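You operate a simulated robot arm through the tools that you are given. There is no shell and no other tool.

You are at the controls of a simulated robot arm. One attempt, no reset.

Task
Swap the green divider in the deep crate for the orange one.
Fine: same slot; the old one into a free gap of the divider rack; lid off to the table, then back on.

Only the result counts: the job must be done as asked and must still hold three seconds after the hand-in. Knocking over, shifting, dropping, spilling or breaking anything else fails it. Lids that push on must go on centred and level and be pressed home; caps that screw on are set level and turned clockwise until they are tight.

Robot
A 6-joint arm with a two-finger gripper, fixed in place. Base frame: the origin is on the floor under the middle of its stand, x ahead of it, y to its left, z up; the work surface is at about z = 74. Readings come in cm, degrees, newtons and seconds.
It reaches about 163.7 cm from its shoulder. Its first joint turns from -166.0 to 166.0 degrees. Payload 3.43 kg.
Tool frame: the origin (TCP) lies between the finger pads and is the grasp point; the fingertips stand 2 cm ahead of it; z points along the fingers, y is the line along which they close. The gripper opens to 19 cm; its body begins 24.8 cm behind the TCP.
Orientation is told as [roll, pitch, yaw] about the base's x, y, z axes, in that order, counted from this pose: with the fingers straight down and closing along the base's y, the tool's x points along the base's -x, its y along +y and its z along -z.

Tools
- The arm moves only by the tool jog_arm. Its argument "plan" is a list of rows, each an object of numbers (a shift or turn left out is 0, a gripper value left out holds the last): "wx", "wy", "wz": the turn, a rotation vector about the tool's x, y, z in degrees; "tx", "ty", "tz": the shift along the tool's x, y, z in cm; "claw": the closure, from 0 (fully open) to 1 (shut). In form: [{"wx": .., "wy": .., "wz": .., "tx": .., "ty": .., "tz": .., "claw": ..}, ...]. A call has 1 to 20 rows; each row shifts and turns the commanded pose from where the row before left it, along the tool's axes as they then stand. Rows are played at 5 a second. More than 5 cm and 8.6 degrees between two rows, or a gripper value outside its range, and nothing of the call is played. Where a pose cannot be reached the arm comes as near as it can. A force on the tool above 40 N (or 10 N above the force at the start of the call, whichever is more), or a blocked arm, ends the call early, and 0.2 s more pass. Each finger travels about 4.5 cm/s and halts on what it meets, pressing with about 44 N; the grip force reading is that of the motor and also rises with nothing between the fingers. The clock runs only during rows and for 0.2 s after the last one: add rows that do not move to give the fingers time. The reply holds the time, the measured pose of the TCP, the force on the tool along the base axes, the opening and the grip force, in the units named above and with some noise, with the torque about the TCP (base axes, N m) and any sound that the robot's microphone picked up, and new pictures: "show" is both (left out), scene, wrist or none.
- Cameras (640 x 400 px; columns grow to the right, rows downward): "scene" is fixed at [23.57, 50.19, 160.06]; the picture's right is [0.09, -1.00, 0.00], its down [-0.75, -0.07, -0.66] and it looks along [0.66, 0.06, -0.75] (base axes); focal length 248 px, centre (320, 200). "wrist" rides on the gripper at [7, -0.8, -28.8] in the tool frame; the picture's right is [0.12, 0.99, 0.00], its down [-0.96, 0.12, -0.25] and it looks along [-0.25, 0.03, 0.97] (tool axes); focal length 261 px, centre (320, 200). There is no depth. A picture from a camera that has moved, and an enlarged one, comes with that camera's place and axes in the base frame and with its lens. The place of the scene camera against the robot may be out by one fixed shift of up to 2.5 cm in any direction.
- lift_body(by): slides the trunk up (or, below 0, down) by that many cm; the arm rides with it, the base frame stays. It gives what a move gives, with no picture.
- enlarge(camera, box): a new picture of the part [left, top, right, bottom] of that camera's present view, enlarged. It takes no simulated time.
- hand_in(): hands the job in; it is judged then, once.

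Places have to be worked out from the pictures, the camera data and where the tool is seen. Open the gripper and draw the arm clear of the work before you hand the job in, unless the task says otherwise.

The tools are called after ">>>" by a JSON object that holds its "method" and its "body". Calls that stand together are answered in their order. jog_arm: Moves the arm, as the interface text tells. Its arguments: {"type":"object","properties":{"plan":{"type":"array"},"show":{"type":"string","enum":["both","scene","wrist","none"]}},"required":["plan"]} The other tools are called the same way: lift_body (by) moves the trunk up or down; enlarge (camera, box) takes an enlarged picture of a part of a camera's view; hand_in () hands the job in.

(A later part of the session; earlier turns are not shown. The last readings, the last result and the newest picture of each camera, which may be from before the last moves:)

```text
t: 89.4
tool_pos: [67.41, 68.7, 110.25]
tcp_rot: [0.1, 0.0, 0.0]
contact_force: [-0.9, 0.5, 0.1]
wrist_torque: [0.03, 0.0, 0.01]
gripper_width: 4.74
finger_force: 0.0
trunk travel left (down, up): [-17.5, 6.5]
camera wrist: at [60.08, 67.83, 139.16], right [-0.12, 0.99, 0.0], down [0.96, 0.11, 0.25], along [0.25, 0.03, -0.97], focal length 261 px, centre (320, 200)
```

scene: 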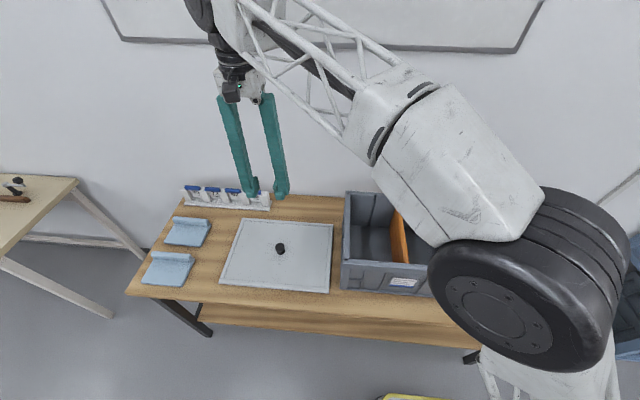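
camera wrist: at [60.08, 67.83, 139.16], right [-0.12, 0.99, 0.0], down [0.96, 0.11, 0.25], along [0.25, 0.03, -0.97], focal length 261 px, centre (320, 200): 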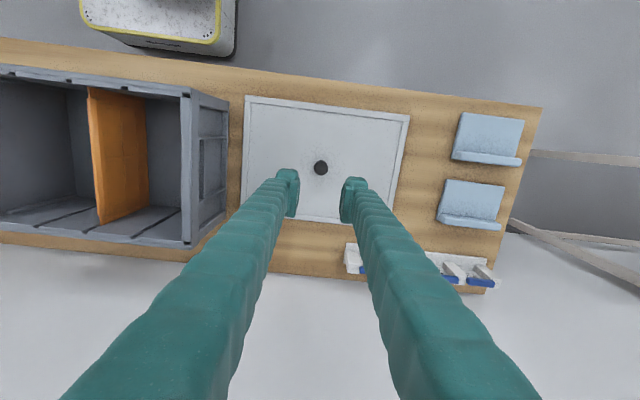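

>>> {"method": "enlarge", "body": {"camera": "wrist", "box": [230, 85, 420, 235]}}

>>> {"method": "enlarge", "body": {"camera": "wrist", "box": [280, 145, 360, 195]}}

```text
2.67 times, centred on (325, 160) of wrist
camera zoom: at [60.08, 67.83, 139.16], right [-0.12, 0.99, 0.0], down [0.96, 0.11, 0.25], along [0.25, 0.03, -0.97], focal length 695 px, centre (307, 307)
```

zoom: 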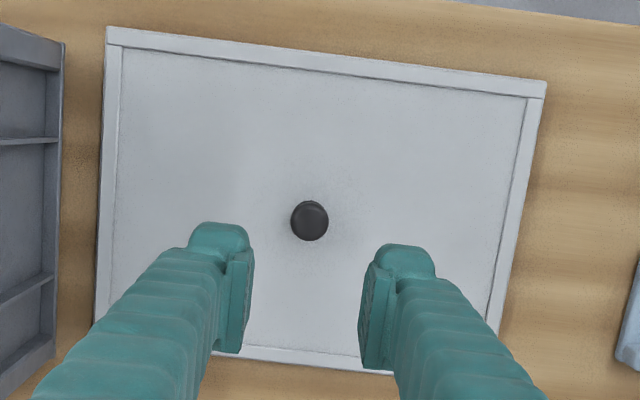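

```text
8.00 times, centred on (320, 170) of wrist
camera zoom: at [60.08, 67.83, 139.16], right [-0.12, 0.99, 0.0], down [0.96, 0.11, 0.25], along [0.25, 0.03, -0.97], focal length 2085 px, centre (320, 440)
```

zoom: 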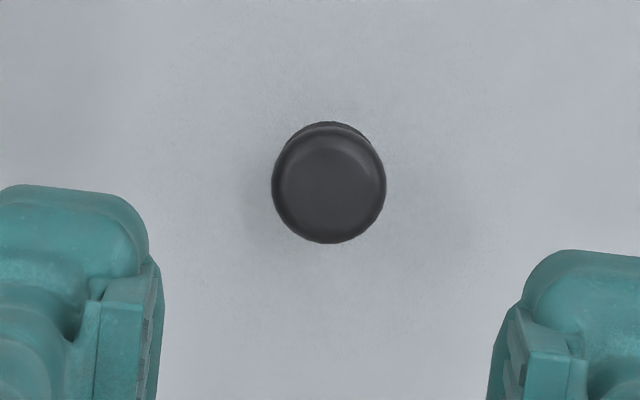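

The lid lies square to the base axes (yaw within about 0.2°), with the knob at about (67.87, 68.99). I'll centre over it, open to 8 cm, and lower to z≈88 for a check.

>>> {"method": "jog_arm", "body": {"plan": [{"tx": -0.59, "ty": 0.34, "claw": 0.58}, {"tz": 4}, {"tz": 4.5}, {"tz": 4.5}, {"tz": 4.5}, {"tz": 4.5}, {}, {}], "show": "wrist"}}

>>> {"method": "enlarge", "body": {"camera": "wrist", "box": [260, 140, 380, 220]}}

```text
t: 91.2
tool_pos: [68.0, 69.4, 88.53]
tcp_rot: [0.1, 0.0, 0.0]
contact_force: [0.5, -2.0, 0.3]
wrist_torque: [0.03, 0.02, 0.02]
gripper_width: 7.95
finger_force: 0.0
trunk travel left (down, up): [-17.5, 6.5]
camera wrist: at [60.8, 68.43, 117.36], right [-0.12, 0.99, 0.0], down [0.96, 0.11, 0.25], along [0.25, 0.03, -0.97], focal length 261 px, centre (320, 200)
```

wrist: 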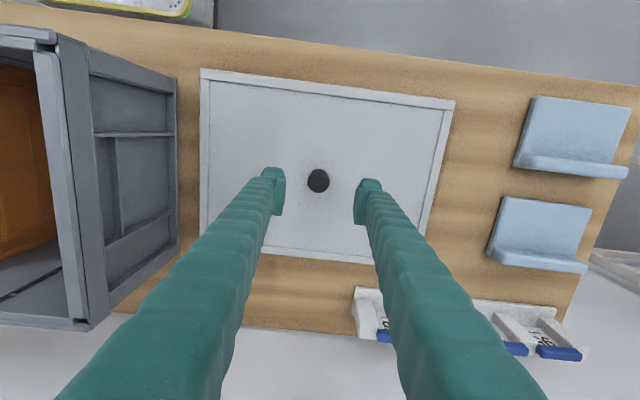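

```text
5.00 times, centred on (320, 180) of wrist
camera zoom: at [60.8, 68.43, 117.36], right [-0.12, 0.99, 0.0], down [0.96, 0.11, 0.25], along [0.25, 0.03, -0.97], focal length 1303 px, centre (320, 300)
```

zoom: 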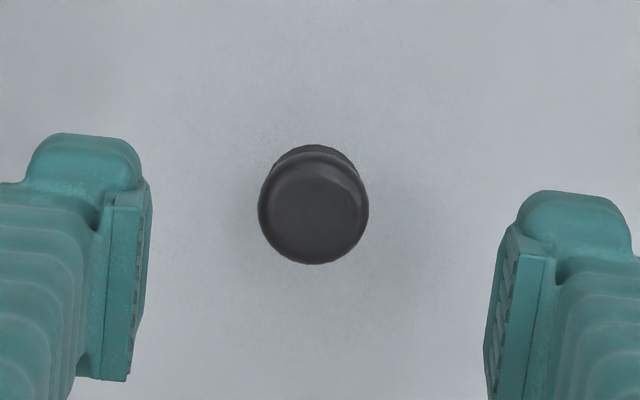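

The knob is at about (67.75, 69.08). I'll correct by -0.2 in x and -0.13 in y, go down to z≈78.4 and grip.

>>> {"method": "jog_arm", "body": {"plan": [{"tx": 0.2, "ty": -0.13}, {"tz": 3.5}, {"tz": 3.5}, {"tz": 2}, {"tz": 0.7}, {"tz": 0.4}, {}], "show": "wrist"}}

>>> {"method": "enlarge", "body": {"camera": "wrist", "box": [260, 150, 380, 230]}}

>>> {"method": "enlarge", "body": {"camera": "scene", "box": [230, 200, 340, 280]}}

```text
t: 92.8
tool_pos: [67.92, 69.17, 78.09]
tcp_rot: [0.1, 0.0, 0.0]
contact_force: [0.2, -0.4, -0.4]
wrist_torque: [0.03, -0.01, -0.03]
gripper_width: 7.99
finger_force: 0.0
trunk travel left (down, up): [-17.5, 6.5]
camera wrist: at [60.7, 68.25, 106.95], right [-0.12, 0.99, 0.0], down [0.96, 0.11, 0.25], along [0.25, 0.03, -0.97], focal length 261 px, centre (320, 200)
```

wrist: 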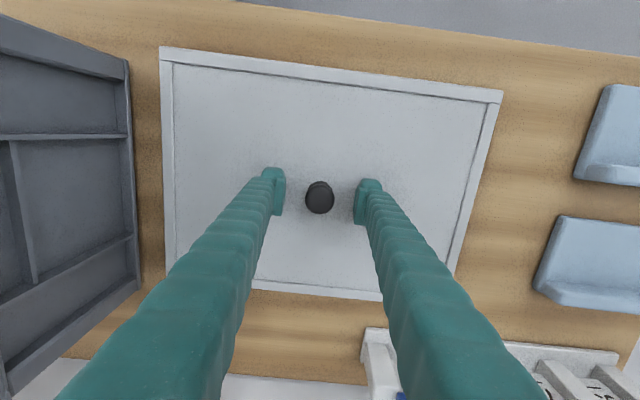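

```text
5.00 times, centred on (320, 190) of wrist
camera zoom: at [60.7, 68.25, 106.95], right [-0.12, 0.99, 0.0], down [0.96, 0.11, 0.25], along [0.25, 0.03, -0.97], focal length 1303 px, centre (320, 250)
```

zoom: 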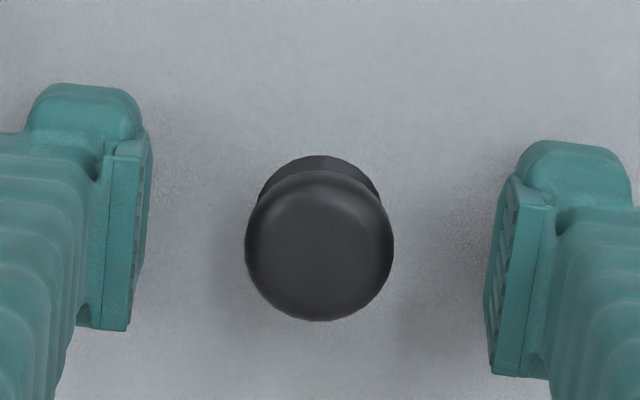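

```text
5.00 times, centred on (285, 240) of scene
camera zoom: at [23.57, 50.19, 160.06], right [0.09, -1.0, 0.0], down [-0.75, -0.07, -0.66], along [0.66, 0.06, -0.75], focal length 1242 px, centre (495, 0)
```

zoom: 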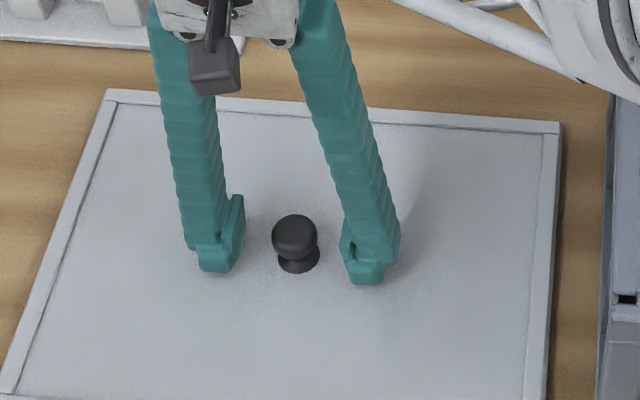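

The knob is centred between the pads, the same as at the first grip. Closing on it.

>>> {"method": "jog_arm", "body": {"plan": [{"claw": 0.7}, {"claw": 0.8}, {"claw": 0.9}, {"claw": 1}, {}, {}, {}], "show": "wrist"}}

```text
t: 94.4
tool_pos: [67.94, 69.16, 78.13]
tcp_rot: [0.0, 0.0, 0.1]
contact_force: [-0.2, 0.3, -0.2]
wrist_torque: [-0.01, -0.04, 0.01]
gripper_width: 3.01
finger_force: 44.3
trunk travel left (down, up): [-17.5, 6.5]
camera wrist: at [60.71, 68.26, 106.95], right [-0.12, 0.99, 0.0], down [0.96, 0.11, 0.25], along [0.25, 0.03, -0.97], focal length 261 px, centre (320, 200)
```

wrist: 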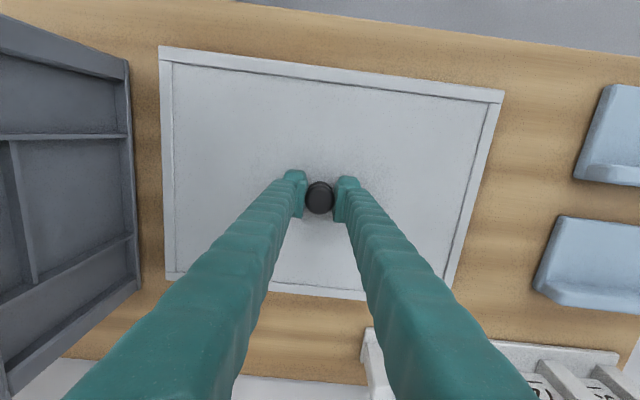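

The grip is solid and the lid sits in view exactly as in the first grip. I'll lift it straight up to z≈109.

>>> {"method": "jog_arm", "body": {"plan": [{"tz": -0.5}, {"tz": -1}, {"tz": -2}, {"tz": -3}, {"tz": -4}, {"tz": -4}, {"tz": -4}, {"tz": -4}, {"tz": -4}, {"tz": -3}, {"tz": -1.5}, {}, {}], "show": "both"}}

```text
t: 97.2
tool_pos: [67.74, 69.1, 109.22]
tcp_rot: [0.1, -0.1, -0.1]
contact_force: [-0.2, 0.1, -2.9]
wrist_torque: [0.03, -0.01, 0.02]
gripper_width: 3.0
finger_force: 43.8
trunk travel left (down, up): [-17.5, 6.5]
camera wrist: at [60.58, 68.24, 138.09], right [-0.12, 0.99, 0.0], down [0.96, 0.11, 0.25], along [0.25, 0.03, -0.97], focal length 261 px, centre (320, 200)
```

scene: 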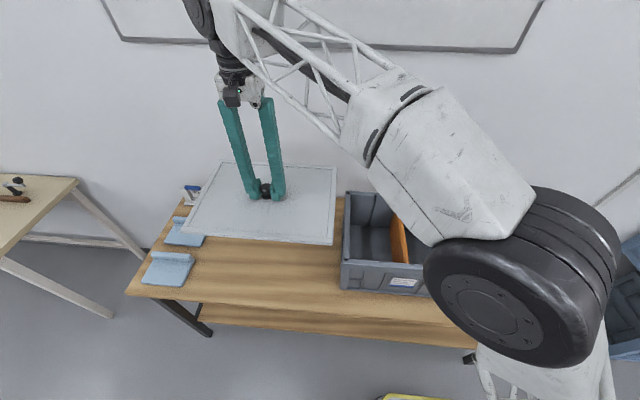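
wrist: 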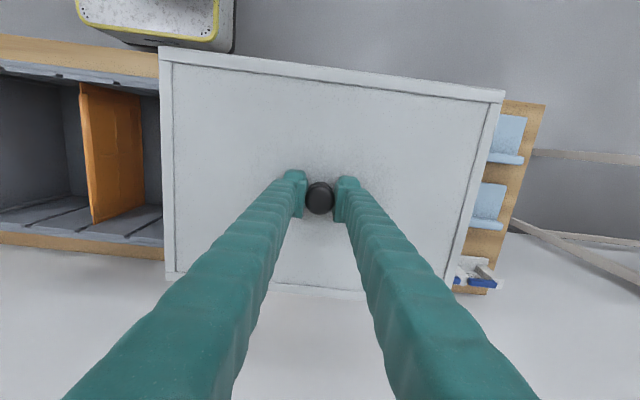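

The lid is lifted level (2.7 N). I'll carry it over the crate to the pose where it was first lifted (camera at 62.68, 26.23).

>>> {"method": "jog_arm", "body": {"plan": [{"ty": -2}, {"ty": -4, "tx": -0.2}, {"ty": -4.5, "tx": -0.3}, {"ty": -4.5, "tx": -0.3}, {"ty": -4.5, "tx": -0.3}, {"ty": -4.5, "tx": -0.3}, {"ty": -4.5, "tx": -0.3}, {"ty": -4.5, "tx": -0.2}, {"ty": -4, "tx": -0.2}, {"ty": -3, "tx": 0}, {"ty": -2}, {}, {}], "show": "both"}}

```text
t: 100.0
tool_pos: [70.05, 27.31, 108.79]
tcp_rot: [0.1, 0.0, 0.1]
contact_force: [-0.7, -0.6, -2.8]
wrist_torque: [-0.02, -0.01, -0.01]
gripper_width: 3.0
finger_force: 44.4
trunk travel left (down, up): [-17.5, 6.5]
camera wrist: at [62.89, 26.4, 137.7], right [-0.12, 0.99, 0.0], down [0.96, 0.11, 0.25], along [0.25, 0.03, -0.97], focal length 261 px, centre (320, 200)
```

scene: 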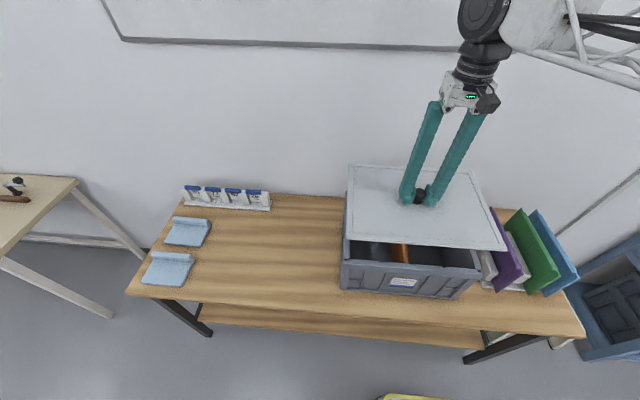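
wrist: 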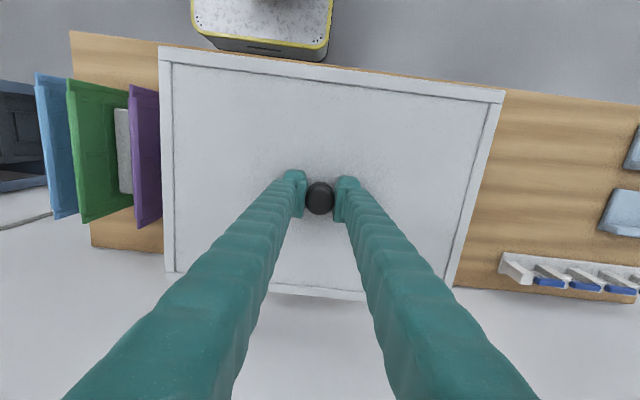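

I'll correct to the original camera x/y (-0.21, -0.17) and lower to about 2 cm above the rim.

>>> {"method": "jog_arm", "body": {"plan": [{"tx": 0.21, "ty": -0.17}, {"tz": 2}, {"tz": 2.5}, {"tz": 2.5}, {"tz": 2}, {}, {}], "show": "both"}}

>>> {"method": "enlarge", "body": {"camera": "scene", "box": [330, 180, 500, 300]}}

>>> {"method": "enlarge", "body": {"camera": "wrist", "box": [145, 35, 245, 95]}}

>>> {"method": "enlarge", "body": {"camera": "wrist", "box": [420, 65, 520, 125]}}

```text
t: 101.6
tool_pos: [69.84, 27.04, 100.02]
tcp_rot: [0.2, 0.0, 0.0]
contact_force: [0.4, -0.6, -3.9]
wrist_torque: [-0.05, -0.04, 0.02]
gripper_width: 3.02
finger_force: 43.6
trunk travel left (down, up): [-17.5, 6.5]
camera wrist: at [62.57, 26.09, 128.82], right [-0.12, 0.99, 0.0], down [0.96, 0.11, 0.25], along [0.25, 0.03, -0.97], focal length 261 px, centre (320, 200)
```

scene: 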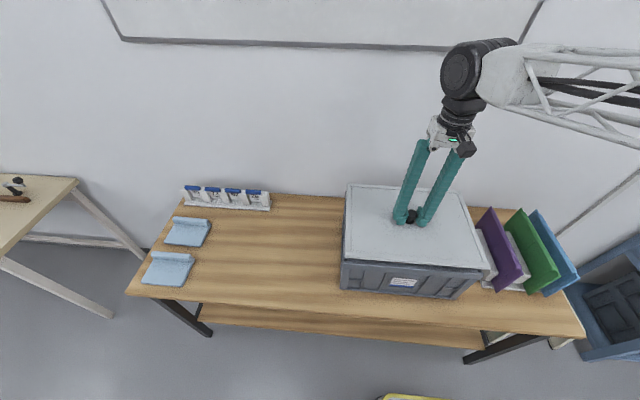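
wrist: 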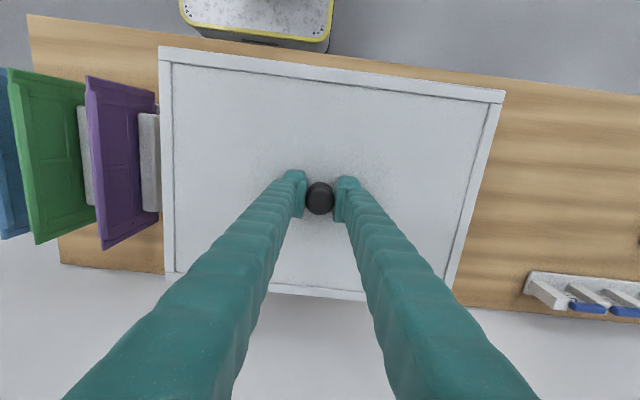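

```text
3.33 times, centred on (415, 240) of scene
camera zoom: at [23.57, 50.19, 160.06], right [0.09, -1.0, 0.0], down [-0.75, -0.07, -0.66], along [0.66, 0.06, -0.75], focal length 828 px, centre (3, 67)
```

zoom: 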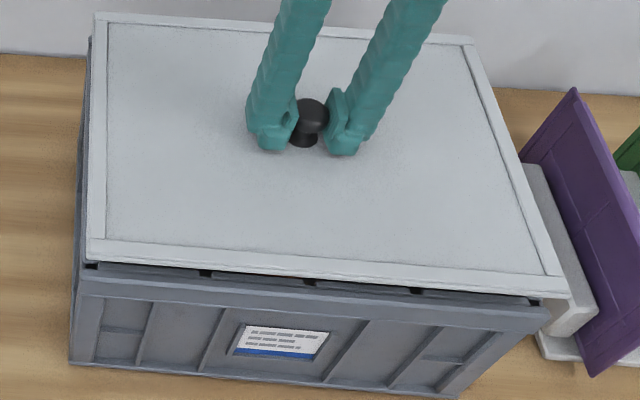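

```text
6.40 times, centred on (195, 65) of wrist
camera zoom: at [62.57, 26.09, 128.82], right [-0.12, 0.99, 0.0], down [0.96, 0.11, 0.25], along [0.25, 0.03, -0.97], focal length 1668 px, centre (1120, 1064)
```

zoom: 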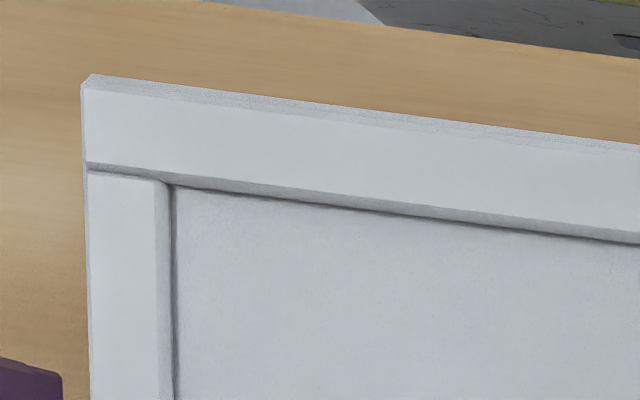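

```text
6.40 times, centred on (470, 95) of wrist
camera zoom: at [62.57, 26.09, 128.82], right [-0.12, 0.99, 0.0], down [0.96, 0.11, 0.25], along [0.25, 0.03, -0.97], focal length 1668 px, centre (-640, 872)
```

zoom: 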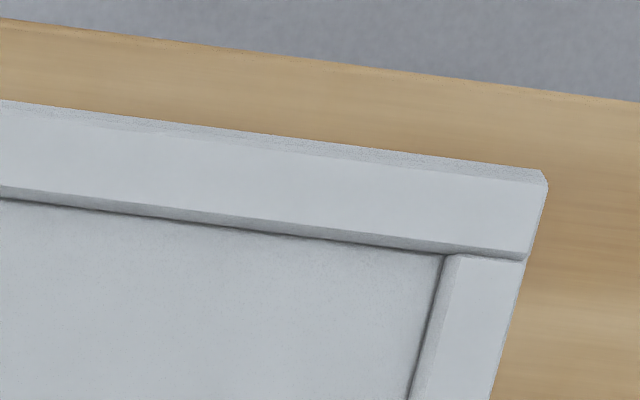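

The lid edges look parallel to the crate's. The camera is at (62.57, 26.09), so I'll correct +0.11 in x and +0.15 in y and lower another 1.3 cm.

>>> {"method": "jog_arm", "body": {"plan": [{"tx": -0.11, "ty": 0.15}, {"tz": 0.5}, {"tz": 0.4}, {"tz": 0.4}, {}, {}], "show": "both"}}

>>> {"method": "enlarge", "body": {"camera": "scene", "box": [330, 180, 500, 300]}}

```text
t: 103.0
tool_pos: [69.85, 27.08, 98.73]
tcp_rot: [0.1, 0.0, 0.0]
contact_force: [-0.6, -0.1, -2.5]
wrist_torque: [-0.01, 0.01, -0.02]
gripper_width: 3.0
finger_force: 44.5
trunk travel left (down, up): [-17.5, 6.5]
camera wrist: at [62.69, 26.23, 127.58], right [-0.12, 0.99, 0.0], down [0.96, 0.11, 0.25], along [0.25, 0.03, -0.97], focal length 261 px, centre (320, 200)
```

scene: 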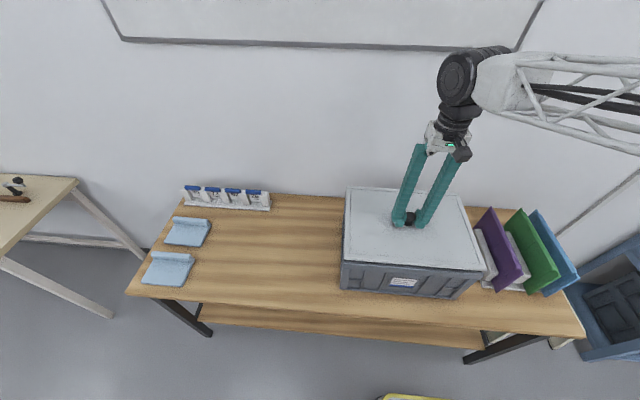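
wrist: 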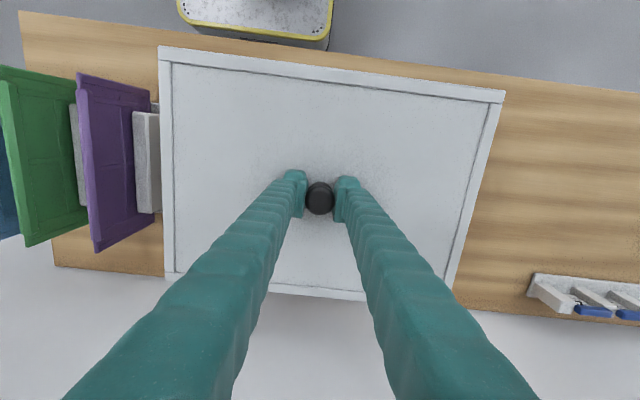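

```text
3.33 times, centred on (415, 240) of scene
camera zoom: at [23.57, 50.19, 160.06], right [0.09, -1.0, 0.0], down [-0.75, -0.07, -0.66], along [0.66, 0.06, -0.75], focal length 828 px, centre (3, 67)
```

zoom: 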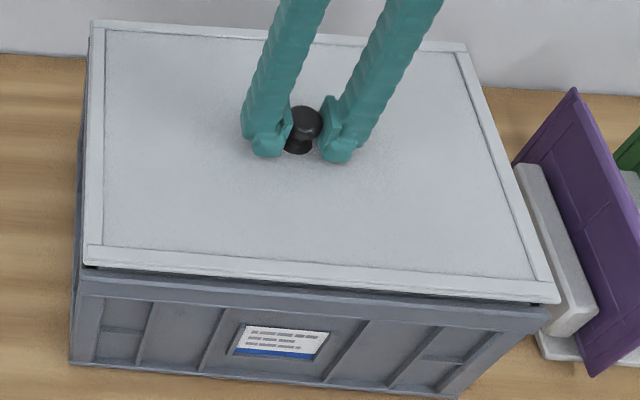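

The camera is now at (62.69, 26.23), matching the original grip pose. I'll lower onto the rim in small steps.

>>> {"method": "jog_arm", "body": {"plan": [{"tz": 0.3}, {"tz": 0.3}, {"tz": 0.2}, {}], "show": "wrist"}}

```text
t: 104.0
tool_pos: [69.94, 27.11, 97.79]
tcp_rot: [0.1, -0.1, 0.0]
contact_force: [0.7, 0.6, -2.2]
wrist_torque: [0.01, -0.03, -0.01]
gripper_width: 2.99
finger_force: 44.2
trunk travel left (down, up): [-17.5, 6.5]
camera wrist: at [62.7, 26.21, 126.72], right [-0.12, 0.99, 0.0], down [0.96, 0.11, 0.25], along [0.25, 0.03, -0.97], focal length 261 px, centre (320, 200)
```

wrist: 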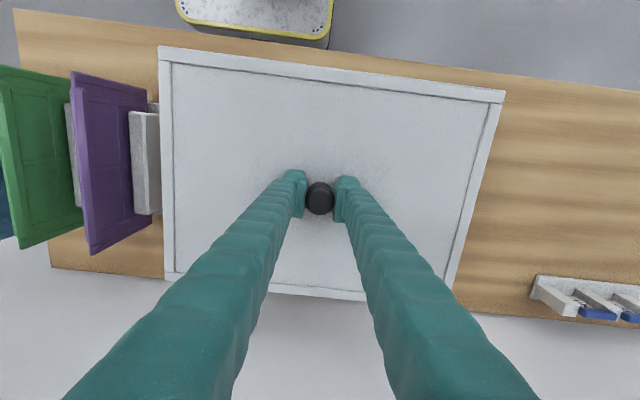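

>>> {"method": "jog_arm", "body": {"plan": [{"tz": 0.2}, {"tz": 0.1}, {}], "show": "none"}}

```text
t: 104.8
tool_pos: [69.9, 27.0, 97.62]
tcp_rot: [0.1, 0.0, 0.0]
contact_force: [-0.1, -0.1, -2.5]
wrist_torque: [-0.01, -0.01, 0.02]
gripper_width: 3.0
finger_force: 43.6
trunk travel left (down, up): [-17.5, 6.5]
```

>>> {"method": "jog_arm", "body": {"plan": [{"tz": 0.1}, {"tz": 0.1}, {}], "show": "wrist"}}

>>> {"method": "enlarge", "body": {"camera": "scene", "box": [330, 180, 500, 300]}}

```text
t: 105.6
tool_pos: [69.76, 27.17, 97.42]
tcp_rot: [0.1, -0.1, 0.1]
contact_force: [-0.3, -0.8, -2.3]
wrist_torque: [0.0, -0.02, -0.01]
gripper_width: 2.97
finger_force: 44.3
trunk travel left (down, up): [-17.5, 6.5]
camera wrist: at [62.65, 26.22, 126.26], right [-0.12, 0.99, 0.0], down [0.96, 0.11, 0.25], along [0.25, 0.03, -0.97], focal length 261 px, centre (320, 200)
```

wrist: 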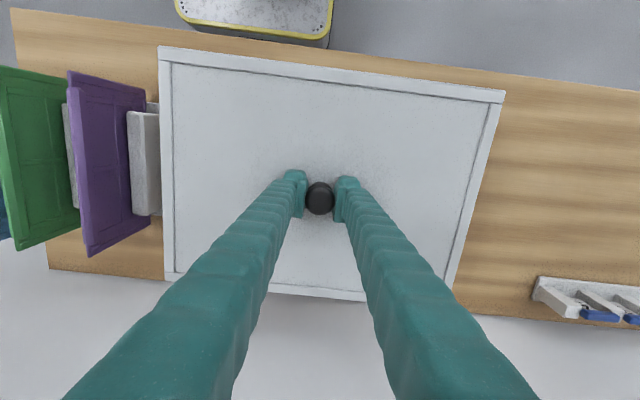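

```text
3.33 times, centred on (415, 240) of scene
camera zoom: at [23.57, 50.19, 160.06], right [0.09, -1.0, 0.0], down [-0.75, -0.07, -0.66], along [0.66, 0.06, -0.75], focal length 828 px, centre (3, 67)
```

zoom: 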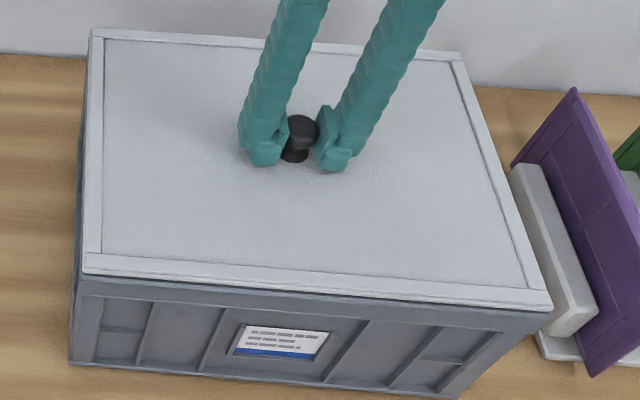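

The lid is nearly closed with no contact load yet. Continuing in 0.1 cm steps.

>>> {"method": "jog_arm", "body": {"plan": [{"tz": 0.1}, {"tz": 0.1}, {}], "show": "none"}}

```text
t: 106.4
tool_pos: [69.98, 27.0, 97.26]
tcp_rot: [0.0, 0.0, 0.1]
contact_force: [-0.2, 0.0, -2.3]
wrist_torque: [0.02, 0.01, 0.0]
gripper_width: 2.97
finger_force: 44.0
trunk travel left (down, up): [-17.5, 6.5]
```

>>> {"method": "jog_arm", "body": {"plan": [{"tz": 0.1}, {"tz": 0.1}, {}], "show": "none"}}

```text
t: 107.2
tool_pos: [69.94, 27.13, 97.13]
tcp_rot: [0.1, 0.1, 0.0]
contact_force: [0.3, 0.9, -2.8]
wrist_torque: [0.0, -0.05, -0.01]
gripper_width: 2.98
finger_force: 44.2
trunk travel left (down, up): [-17.5, 6.5]
```

Still no contact, though the scene comparison says it is only 1-2 mm above its original height. Continuing carefully.

>>> {"method": "jog_arm", "body": {"plan": [{"tz": 0.1}, {"tz": 0.1}, {}], "show": "wrist"}}

>>> {"method": "enlarge", "body": {"camera": "scene", "box": [320, 170, 600, 345]}}

```text
t: 108.0
tool_pos: [69.94, 27.12, 97.01]
tcp_rot: [0.3, -0.1, 0.0]
contact_force: [-3.5, 3.5, 17.2]
wrist_torque: [-0.22, 0.3, -0.26]
gripper_width: 2.98
finger_force: 43.9
trunk travel left (down, up): [-17.5, 6.5]
camera wrist: at [62.68, 26.18, 125.83], right [-0.12, 0.99, 0.0], down [0.96, 0.12, 0.25], along [0.25, 0.03, -0.97], focal length 261 px, centre (320, 200)
```

wrist: 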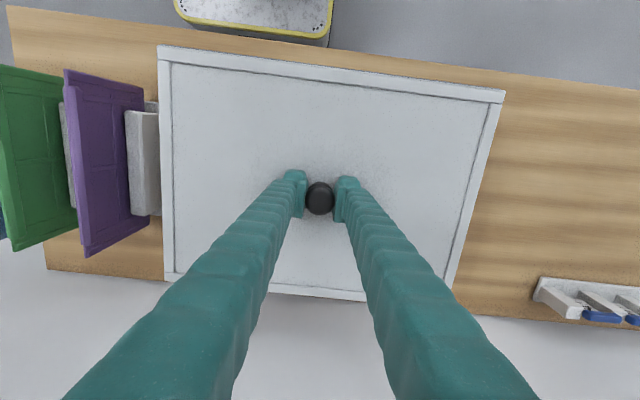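

```text
2.29 times, centred on (460, 258) of scene
camera zoom: at [23.57, 50.19, 160.06], right [0.09, -1.0, 0.0], down [-0.75, -0.07, -0.66], along [0.66, 0.06, -0.75], focal length 568 px, centre (0, 69)
```

zoom: 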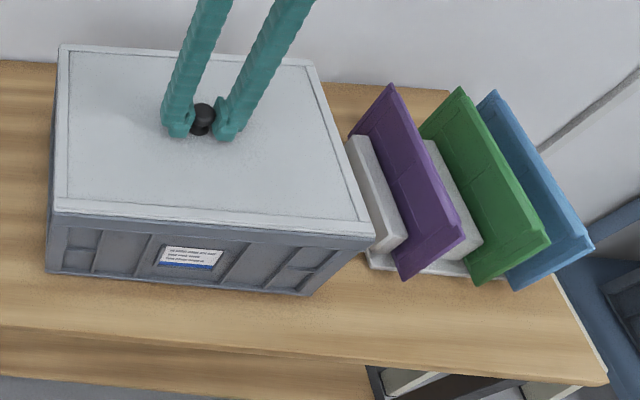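

The lid has made contact (17 N) and its outline matches the original scene view. Let me check the seam for evenness along the edges.

>>> {"method": "enlarge", "body": {"camera": "scene", "box": [335, 245, 415, 295]}}

>>> {"method": "enlarge", "body": {"camera": "scene", "box": [410, 245, 490, 295]}}

>>> {"method": "enlarge", "body": {"camera": "scene", "box": [335, 180, 415, 230]}}

>>> {"method": "enlarge", "body": {"camera": "wrist", "box": [145, 35, 245, 95]}}

```text
8.00 times, centred on (375, 270) of scene
camera zoom: at [23.57, 50.19, 160.06], right [0.09, -1.0, 0.0], down [-0.75, -0.07, -0.66], along [0.66, 0.06, -0.75], focal length 1987 px, centre (-120, -360)
```

zoom: 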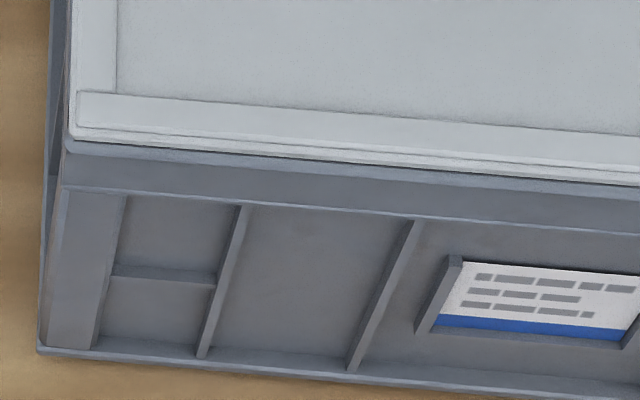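

```text
8.00 times, centred on (450, 270) of scene
camera zoom: at [23.57, 50.19, 160.06], right [0.09, -1.0, 0.0], down [-0.75, -0.07, -0.66], along [0.66, 0.06, -0.75], focal length 1987 px, centre (-720, -360)
```

zoom: 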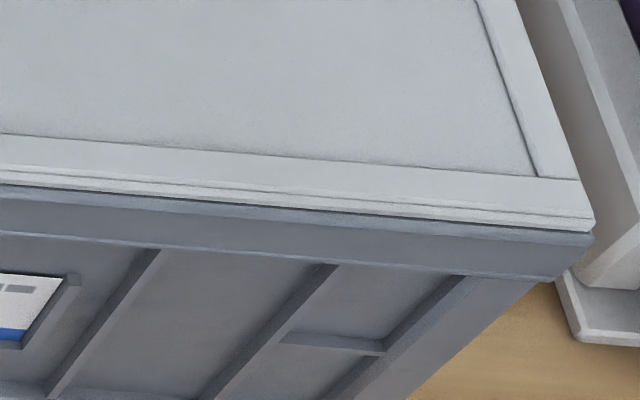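

```text
8.00 times, centred on (375, 205) of scene
camera zoom: at [23.57, 50.19, 160.06], right [0.09, -1.0, 0.0], down [-0.75, -0.07, -0.66], along [0.66, 0.06, -0.75], focal length 1987 px, centre (-120, 160)
```

zoom: 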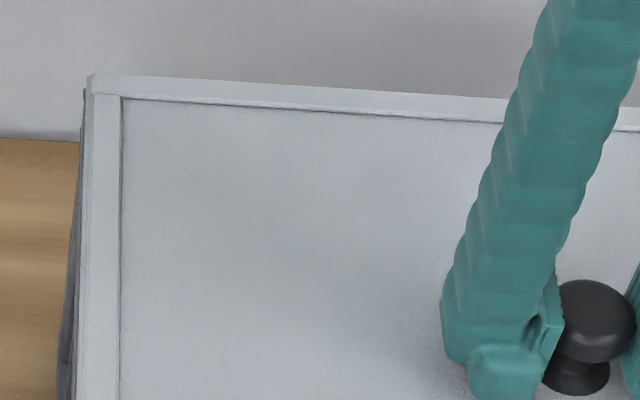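

```text
6.40 times, centred on (195, 65) of wrist
camera zoom: at [62.68, 26.18, 125.83], right [-0.12, 0.99, 0.0], down [0.96, 0.12, 0.25], along [0.25, 0.03, -0.97], focal length 1668 px, centre (1120, 1064)
```

zoom: 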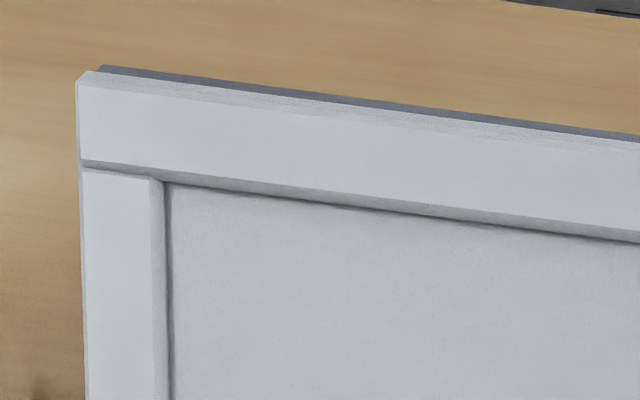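

>>> {"method": "enlarge", "body": {"camera": "wrist", "box": [420, 65, 520, 125]}}

>>> {"method": "enlarge", "body": {"camera": "wrist", "box": [145, 240, 245, 300]}}

>>> {"method": "enlarge", "body": {"camera": "wrist", "box": [400, 250, 500, 310]}}

```text
6.40 times, centred on (470, 95) of wrist
camera zoom: at [62.68, 26.18, 125.83], right [-0.12, 0.99, 0.0], down [0.96, 0.12, 0.25], along [0.25, 0.03, -0.97], focal length 1668 px, centre (-640, 872)
```

zoom: 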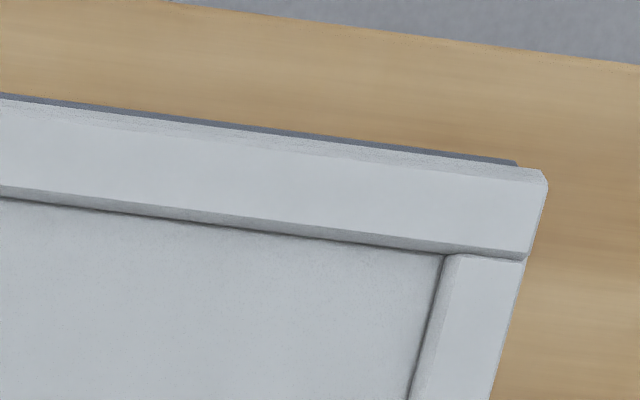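

```text
6.40 times, centred on (195, 270) of wrist
camera zoom: at [62.68, 26.18, 125.83], right [-0.12, 0.99, 0.0], down [0.96, 0.12, 0.25], along [0.25, 0.03, -0.97], focal length 1668 px, centre (1120, -248)
```

zoom: 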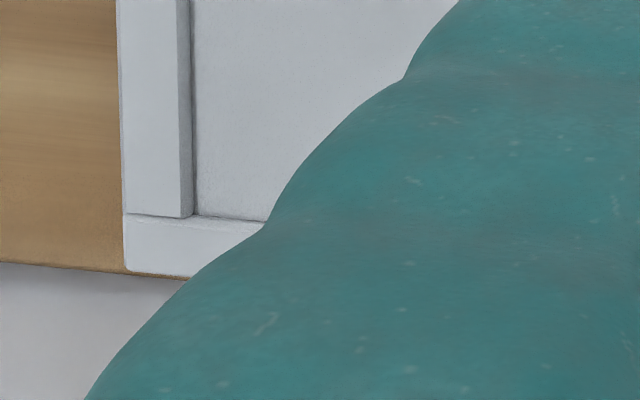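

```text
6.40 times, centred on (450, 280) of wrist
camera zoom: at [62.68, 26.18, 125.83], right [-0.12, 0.99, 0.0], down [0.96, 0.12, 0.25], along [0.25, 0.03, -0.97], focal length 1668 px, centre (-512, -312)
```

zoom: 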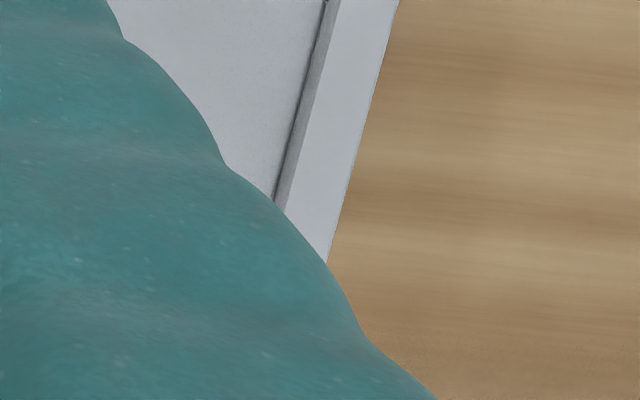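

The grey rim shows evenly (about 0.45–0.5 cm) on the near, left and right sides, so the lid is centred and square. I'll press a little more to make sure it is home.

>>> {"method": "jog_arm", "body": {"plan": [{"tz": 0.1}, {}, {}], "show": "scene"}}

```text
t: 108.8
tool_pos: [70.05, 26.98, 97.0]
tcp_rot: [0.2, -0.2, -0.1]
contact_force: [0.3, 0.3, 36.4]
wrist_torque: [-0.33, -0.04, 0.26]
gripper_width: 3.0
finger_force: 43.8
trunk travel left (down, up): [-17.5, 6.5]
```

scene: 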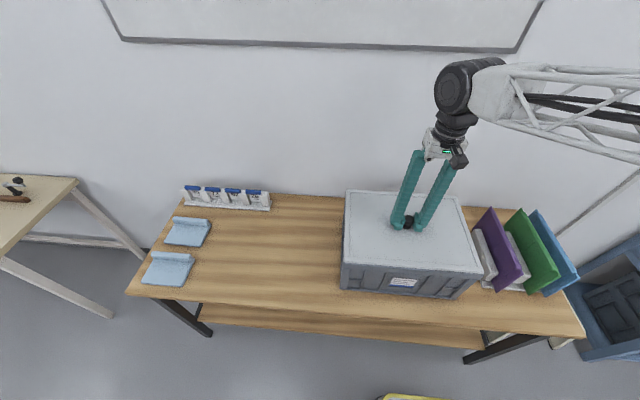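

At 36 N there is no further movement, so the lid is home. I'll ease off the load before opening so the lid isn't dragged.

>>> {"method": "jog_arm", "body": {"plan": [{"tz": -0.15}, {}, {}], "show": "wrist"}}

```text
t: 109.6
tool_pos: [69.83, 27.13, 96.87]
tcp_rot: [0.1, 0.0, 0.0]
contact_force: [3.4, 3.7, 27.6]
wrist_torque: [-0.17, -0.1, -0.26]
gripper_width: 2.98
finger_force: 43.8
trunk travel left (down, up): [-17.5, 6.5]
camera wrist: at [62.69, 26.19, 125.81], right [-0.12, 0.99, 0.0], down [0.96, 0.11, 0.25], along [0.25, 0.03, -0.97], focal length 261 px, centre (320, 200)
```

wrist: 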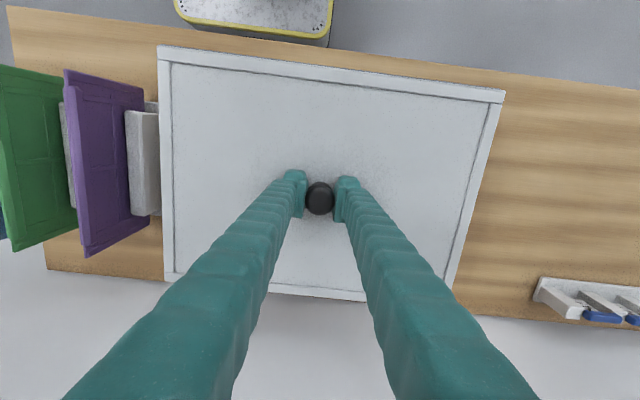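

>>> {"method": "jog_arm", "body": {"plan": [{"tz": -0.12}, {}, {}], "show": "none"}}

```text
t: 110.4
tool_pos: [69.93, 27.15, 96.89]
tcp_rot: [0.0, 0.0, 0.1]
contact_force: [3.3, 4.4, 12.7]
wrist_torque: [-0.14, -0.27, 0.18]
gripper_width: 2.99
finger_force: 44.3
trunk travel left (down, up): [-17.5, 6.5]
```

>>> {"method": "jog_arm", "body": {"plan": [{"tz": -0.1}, {}, {}], "show": "none"}}

```text
t: 111.2
tool_pos: [69.98, 27.05, 97.02]
tcp_rot: [0.2, -0.1, 0.0]
contact_force: [-0.5, 0.0, -2.7]
wrist_torque: [0.01, -0.02, -0.01]
gripper_width: 3.0
finger_force: 44.0
trunk travel left (down, up): [-17.5, 6.5]
```

>>> {"method": "jog_arm", "body": {"plan": [{"tz": 0.06}, {}, {}], "show": "wrist"}}

```text
t: 112.0
tool_pos: [69.94, 27.06, 96.93]
tcp_rot: [0.1, 0.1, 0.0]
contact_force: [-0.7, 0.0, 0.7]
wrist_torque: [-0.27, 0.46, 0.09]
gripper_width: 3.0
finger_force: 44.1
trunk travel left (down, up): [-17.5, 6.5]
camera wrist: at [62.78, 26.17, 125.83], right [-0.12, 0.99, 0.0], down [0.96, 0.11, 0.25], along [0.25, 0.03, -0.97], focal length 261 px, centre (320, 200)
```

wrist: 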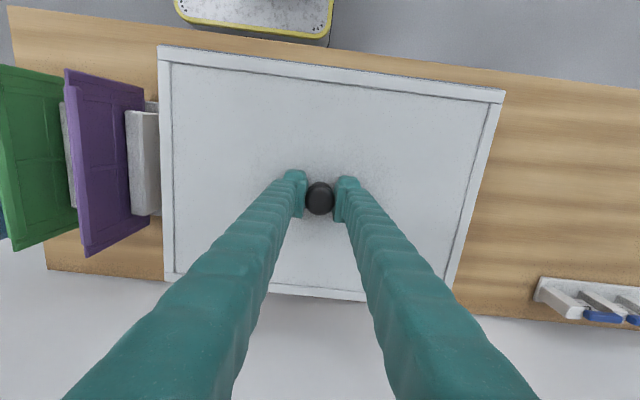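

The lid is resting with nearly zero load. I'll check the rim strip once more before opening.

>>> {"method": "enlarge", "body": {"camera": "wrist", "box": [145, 35, 245, 95]}}

>>> {"method": "enlarge", "body": {"camera": "wrist", "box": [420, 65, 520, 125]}}

>>> {"method": "enlarge", "body": {"camera": "scene", "box": [335, 245, 415, 295]}}

>>> {"method": "enlarge", "body": {"camera": "scene", "box": [410, 245, 490, 295]}}

```text
6.40 times, centred on (195, 65) of wrist
camera zoom: at [62.78, 26.17, 125.83], right [-0.12, 0.99, 0.0], down [0.96, 0.11, 0.25], along [0.25, 0.03, -0.97], focal length 1668 px, centre (1120, 1064)
```

zoom: 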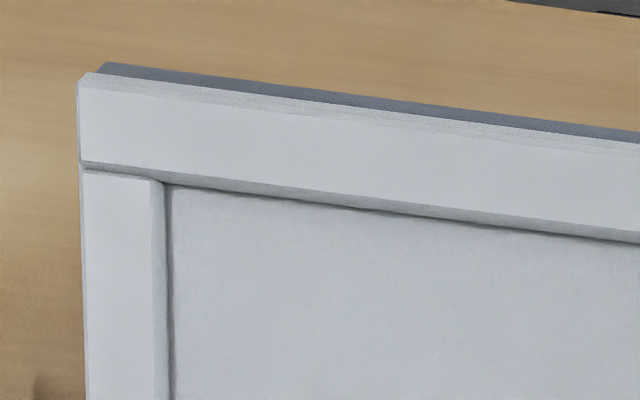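

```text
6.40 times, centred on (470, 95) of wrist
camera zoom: at [62.78, 26.17, 125.83], right [-0.12, 0.99, 0.0], down [0.96, 0.11, 0.25], along [0.25, 0.03, -0.97], focal length 1668 px, centre (-640, 872)
```

zoom: 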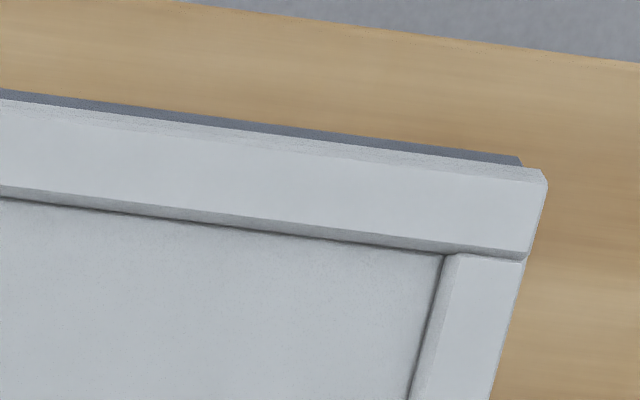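

```text
8.00 times, centred on (375, 270) of scene
camera zoom: at [23.57, 50.19, 160.06], right [0.09, -1.0, 0.0], down [-0.75, -0.07, -0.66], along [0.66, 0.06, -0.75], focal length 1987 px, centre (-120, -360)
```

zoom: 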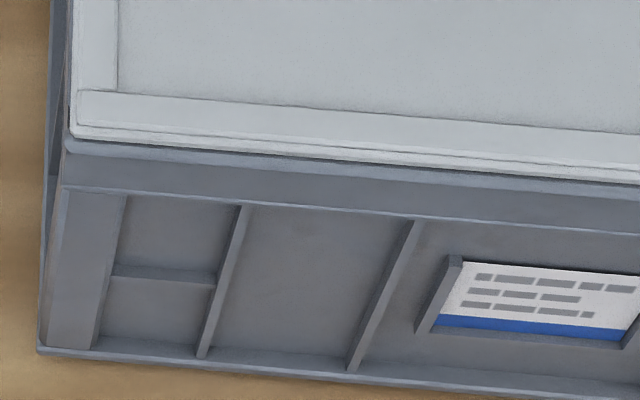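

```text
8.00 times, centred on (450, 270) of scene
camera zoom: at [23.57, 50.19, 160.06], right [0.09, -1.0, 0.0], down [-0.75, -0.07, -0.66], along [0.66, 0.06, -0.75], focal length 1987 px, centre (-720, -360)
```

zoom: 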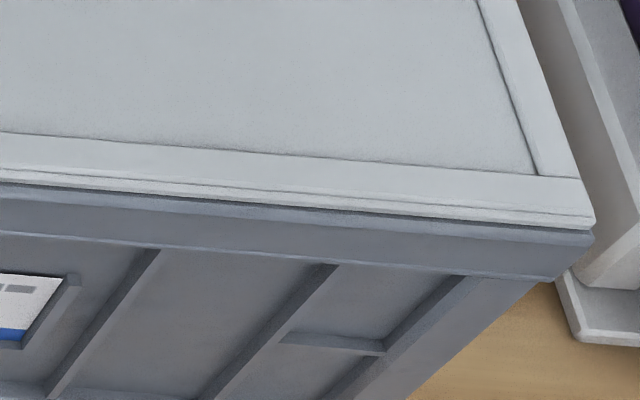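

The lid has crept about +0.1 cm in x while unloading: the near rim strip doubled. I'll lift it 0.25 cm, shift -0.14 in x, and set it down again.

>>> {"method": "jog_arm", "body": {"plan": [{"tz": -0.25}, {"tx": 0.14}, {}, {}], "show": "wrist"}}

>>> {"method": "enlarge", "body": {"camera": "wrist", "box": [145, 35, 245, 95]}}

```text
t: 113.0
tool_pos: [69.78, 27.03, 97.14]
tcp_rot: [0.1, 0.0, 0.1]
contact_force: [-0.2, 0.2, -3.3]
wrist_torque: [0.02, 0.01, 0.01]
gripper_width: 3.0
finger_force: 43.8
trunk travel left (down, up): [-17.5, 6.5]
camera wrist: at [62.6, 26.13, 126.03], right [-0.12, 0.99, 0.0], down [0.96, 0.11, 0.25], along [0.25, 0.03, -0.97], focal length 261 px, centre (320, 200)
```

wrist: 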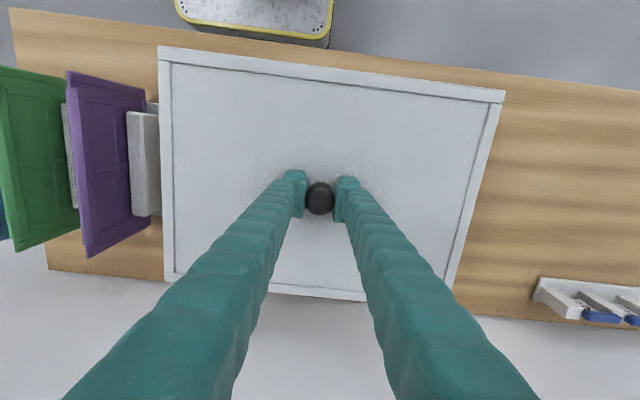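

```text
6.40 times, centred on (195, 65) of wrist
camera zoom: at [62.6, 26.13, 126.03], right [-0.12, 0.99, 0.0], down [0.96, 0.11, 0.25], along [0.25, 0.03, -0.97], focal length 1668 px, centre (1120, 1064)
```

zoom: 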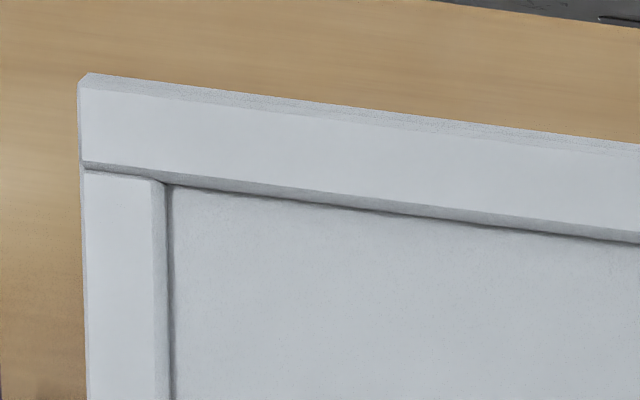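

The lid's near edge is now at x≈55.77, matching its original place. Lowering to contact and pressing home.

>>> {"method": "jog_arm", "body": {"plan": [{"tz": 0.1}, {"tz": 0.1}, {"tz": 0.1}, {}], "show": "wrist"}}

>>> {"method": "enlarge", "body": {"camera": "wrist", "box": [145, 35, 245, 95]}}

>>> {"method": "enlarge", "body": {"camera": "wrist", "box": [420, 65, 520, 125]}}

```text
t: 114.0
tool_pos: [69.6, 27.09, 96.87]
tcp_rot: [0.1, -0.1, 0.0]
contact_force: [2.6, -0.1, 6.6]
wrist_torque: [-0.27, 0.35, 0.02]
gripper_width: 2.99
finger_force: 44.2
trunk travel left (down, up): [-17.5, 6.5]
camera wrist: at [62.5, 26.22, 125.82], right [-0.12, 0.99, 0.0], down [0.96, 0.11, 0.25], along [0.25, 0.03, -0.97], focal length 261 px, centre (320, 200)
```

wrist: 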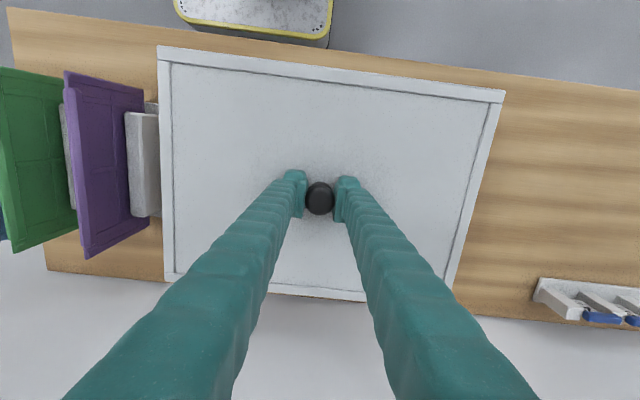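

```text
6.40 times, centred on (195, 65) of wrist
camera zoom: at [62.5, 26.22, 125.82], right [-0.12, 0.99, 0.0], down [0.96, 0.11, 0.25], along [0.25, 0.03, -0.97], focal length 1668 px, centre (1120, 1064)
```

zoom: 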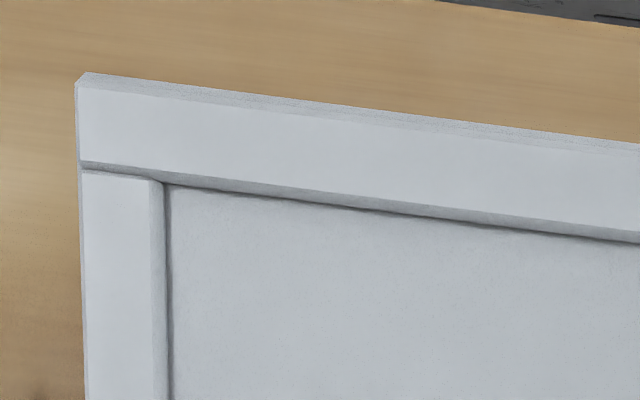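

```text
6.40 times, centred on (470, 95) of wrist
camera zoom: at [62.5, 26.22, 125.82], right [-0.12, 0.99, 0.0], down [0.96, 0.11, 0.25], along [0.25, 0.03, -0.97], focal length 1668 px, centre (-640, 872)
```

zoom: 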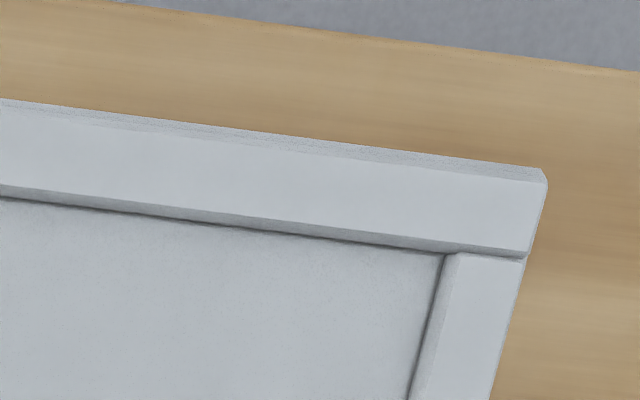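

The lid is seated again within about 0.1 cm of its original place. I'll press it home once more and then relieve the load.

>>> {"method": "jog_arm", "body": {"plan": [{"tz": 0.12}, {}, {}], "show": "none"}}

```text
t: 114.8
tool_pos: [69.58, 27.14, 96.97]
tcp_rot: [0.2, -0.2, -0.1]
contact_force: [5.9, 1.3, 15.7]
wrist_torque: [-0.26, -0.22, -0.03]
gripper_width: 2.97
finger_force: 43.7
trunk travel left (down, up): [-17.5, 6.5]
```

>>> {"method": "jog_arm", "body": {"plan": [{"tz": 0.1}, {}, {}], "show": "wrist"}}

```text
t: 115.8
tool_pos: [69.83, 27.06, 97.03]
tcp_rot: [0.3, -0.2, 0.0]
contact_force: [-3.9, -1.3, 16.8]
wrist_torque: [-0.38, 0.64, 0.01]
gripper_width: 2.98
finger_force: 44.8
trunk travel left (down, up): [-17.5, 6.5]
stopped in row 3: the force on the tool passed its limit at 41 N (the readings are from after the stop); the commanded pose is now the measured one
camera wrist: at [62.42, 26.19, 125.79], right [-0.12, 0.99, 0.0], down [0.96, 0.12, 0.25], along [0.25, 0.03, -0.97], focal length 261 px, centre (320, 200)
```

wrist: 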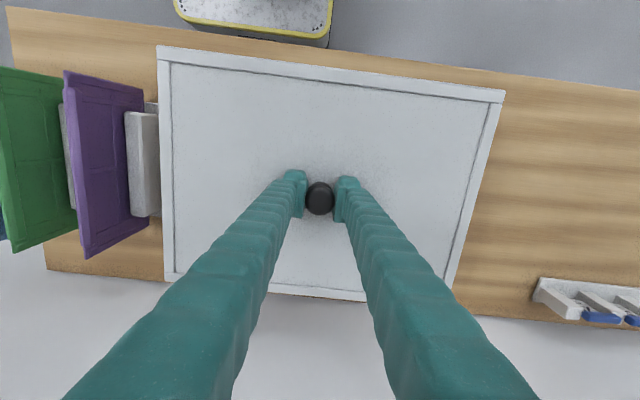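

Pressed to over 40 N without moving further, so it is home. Now relieving the load in small steps.

>>> {"method": "jog_arm", "body": {"plan": [{"tz": -0.08}, {}, {}], "show": "none"}}

```text
t: 116.6
tool_pos: [69.63, 27.29, 96.91]
tcp_rot: [0.2, -0.1, 0.0]
contact_force: [-3.9, -2.4, 12.3]
wrist_torque: [-0.31, -0.06, 0.06]
gripper_width: 2.97
finger_force: 44.0
trunk travel left (down, up): [-17.5, 6.5]
```

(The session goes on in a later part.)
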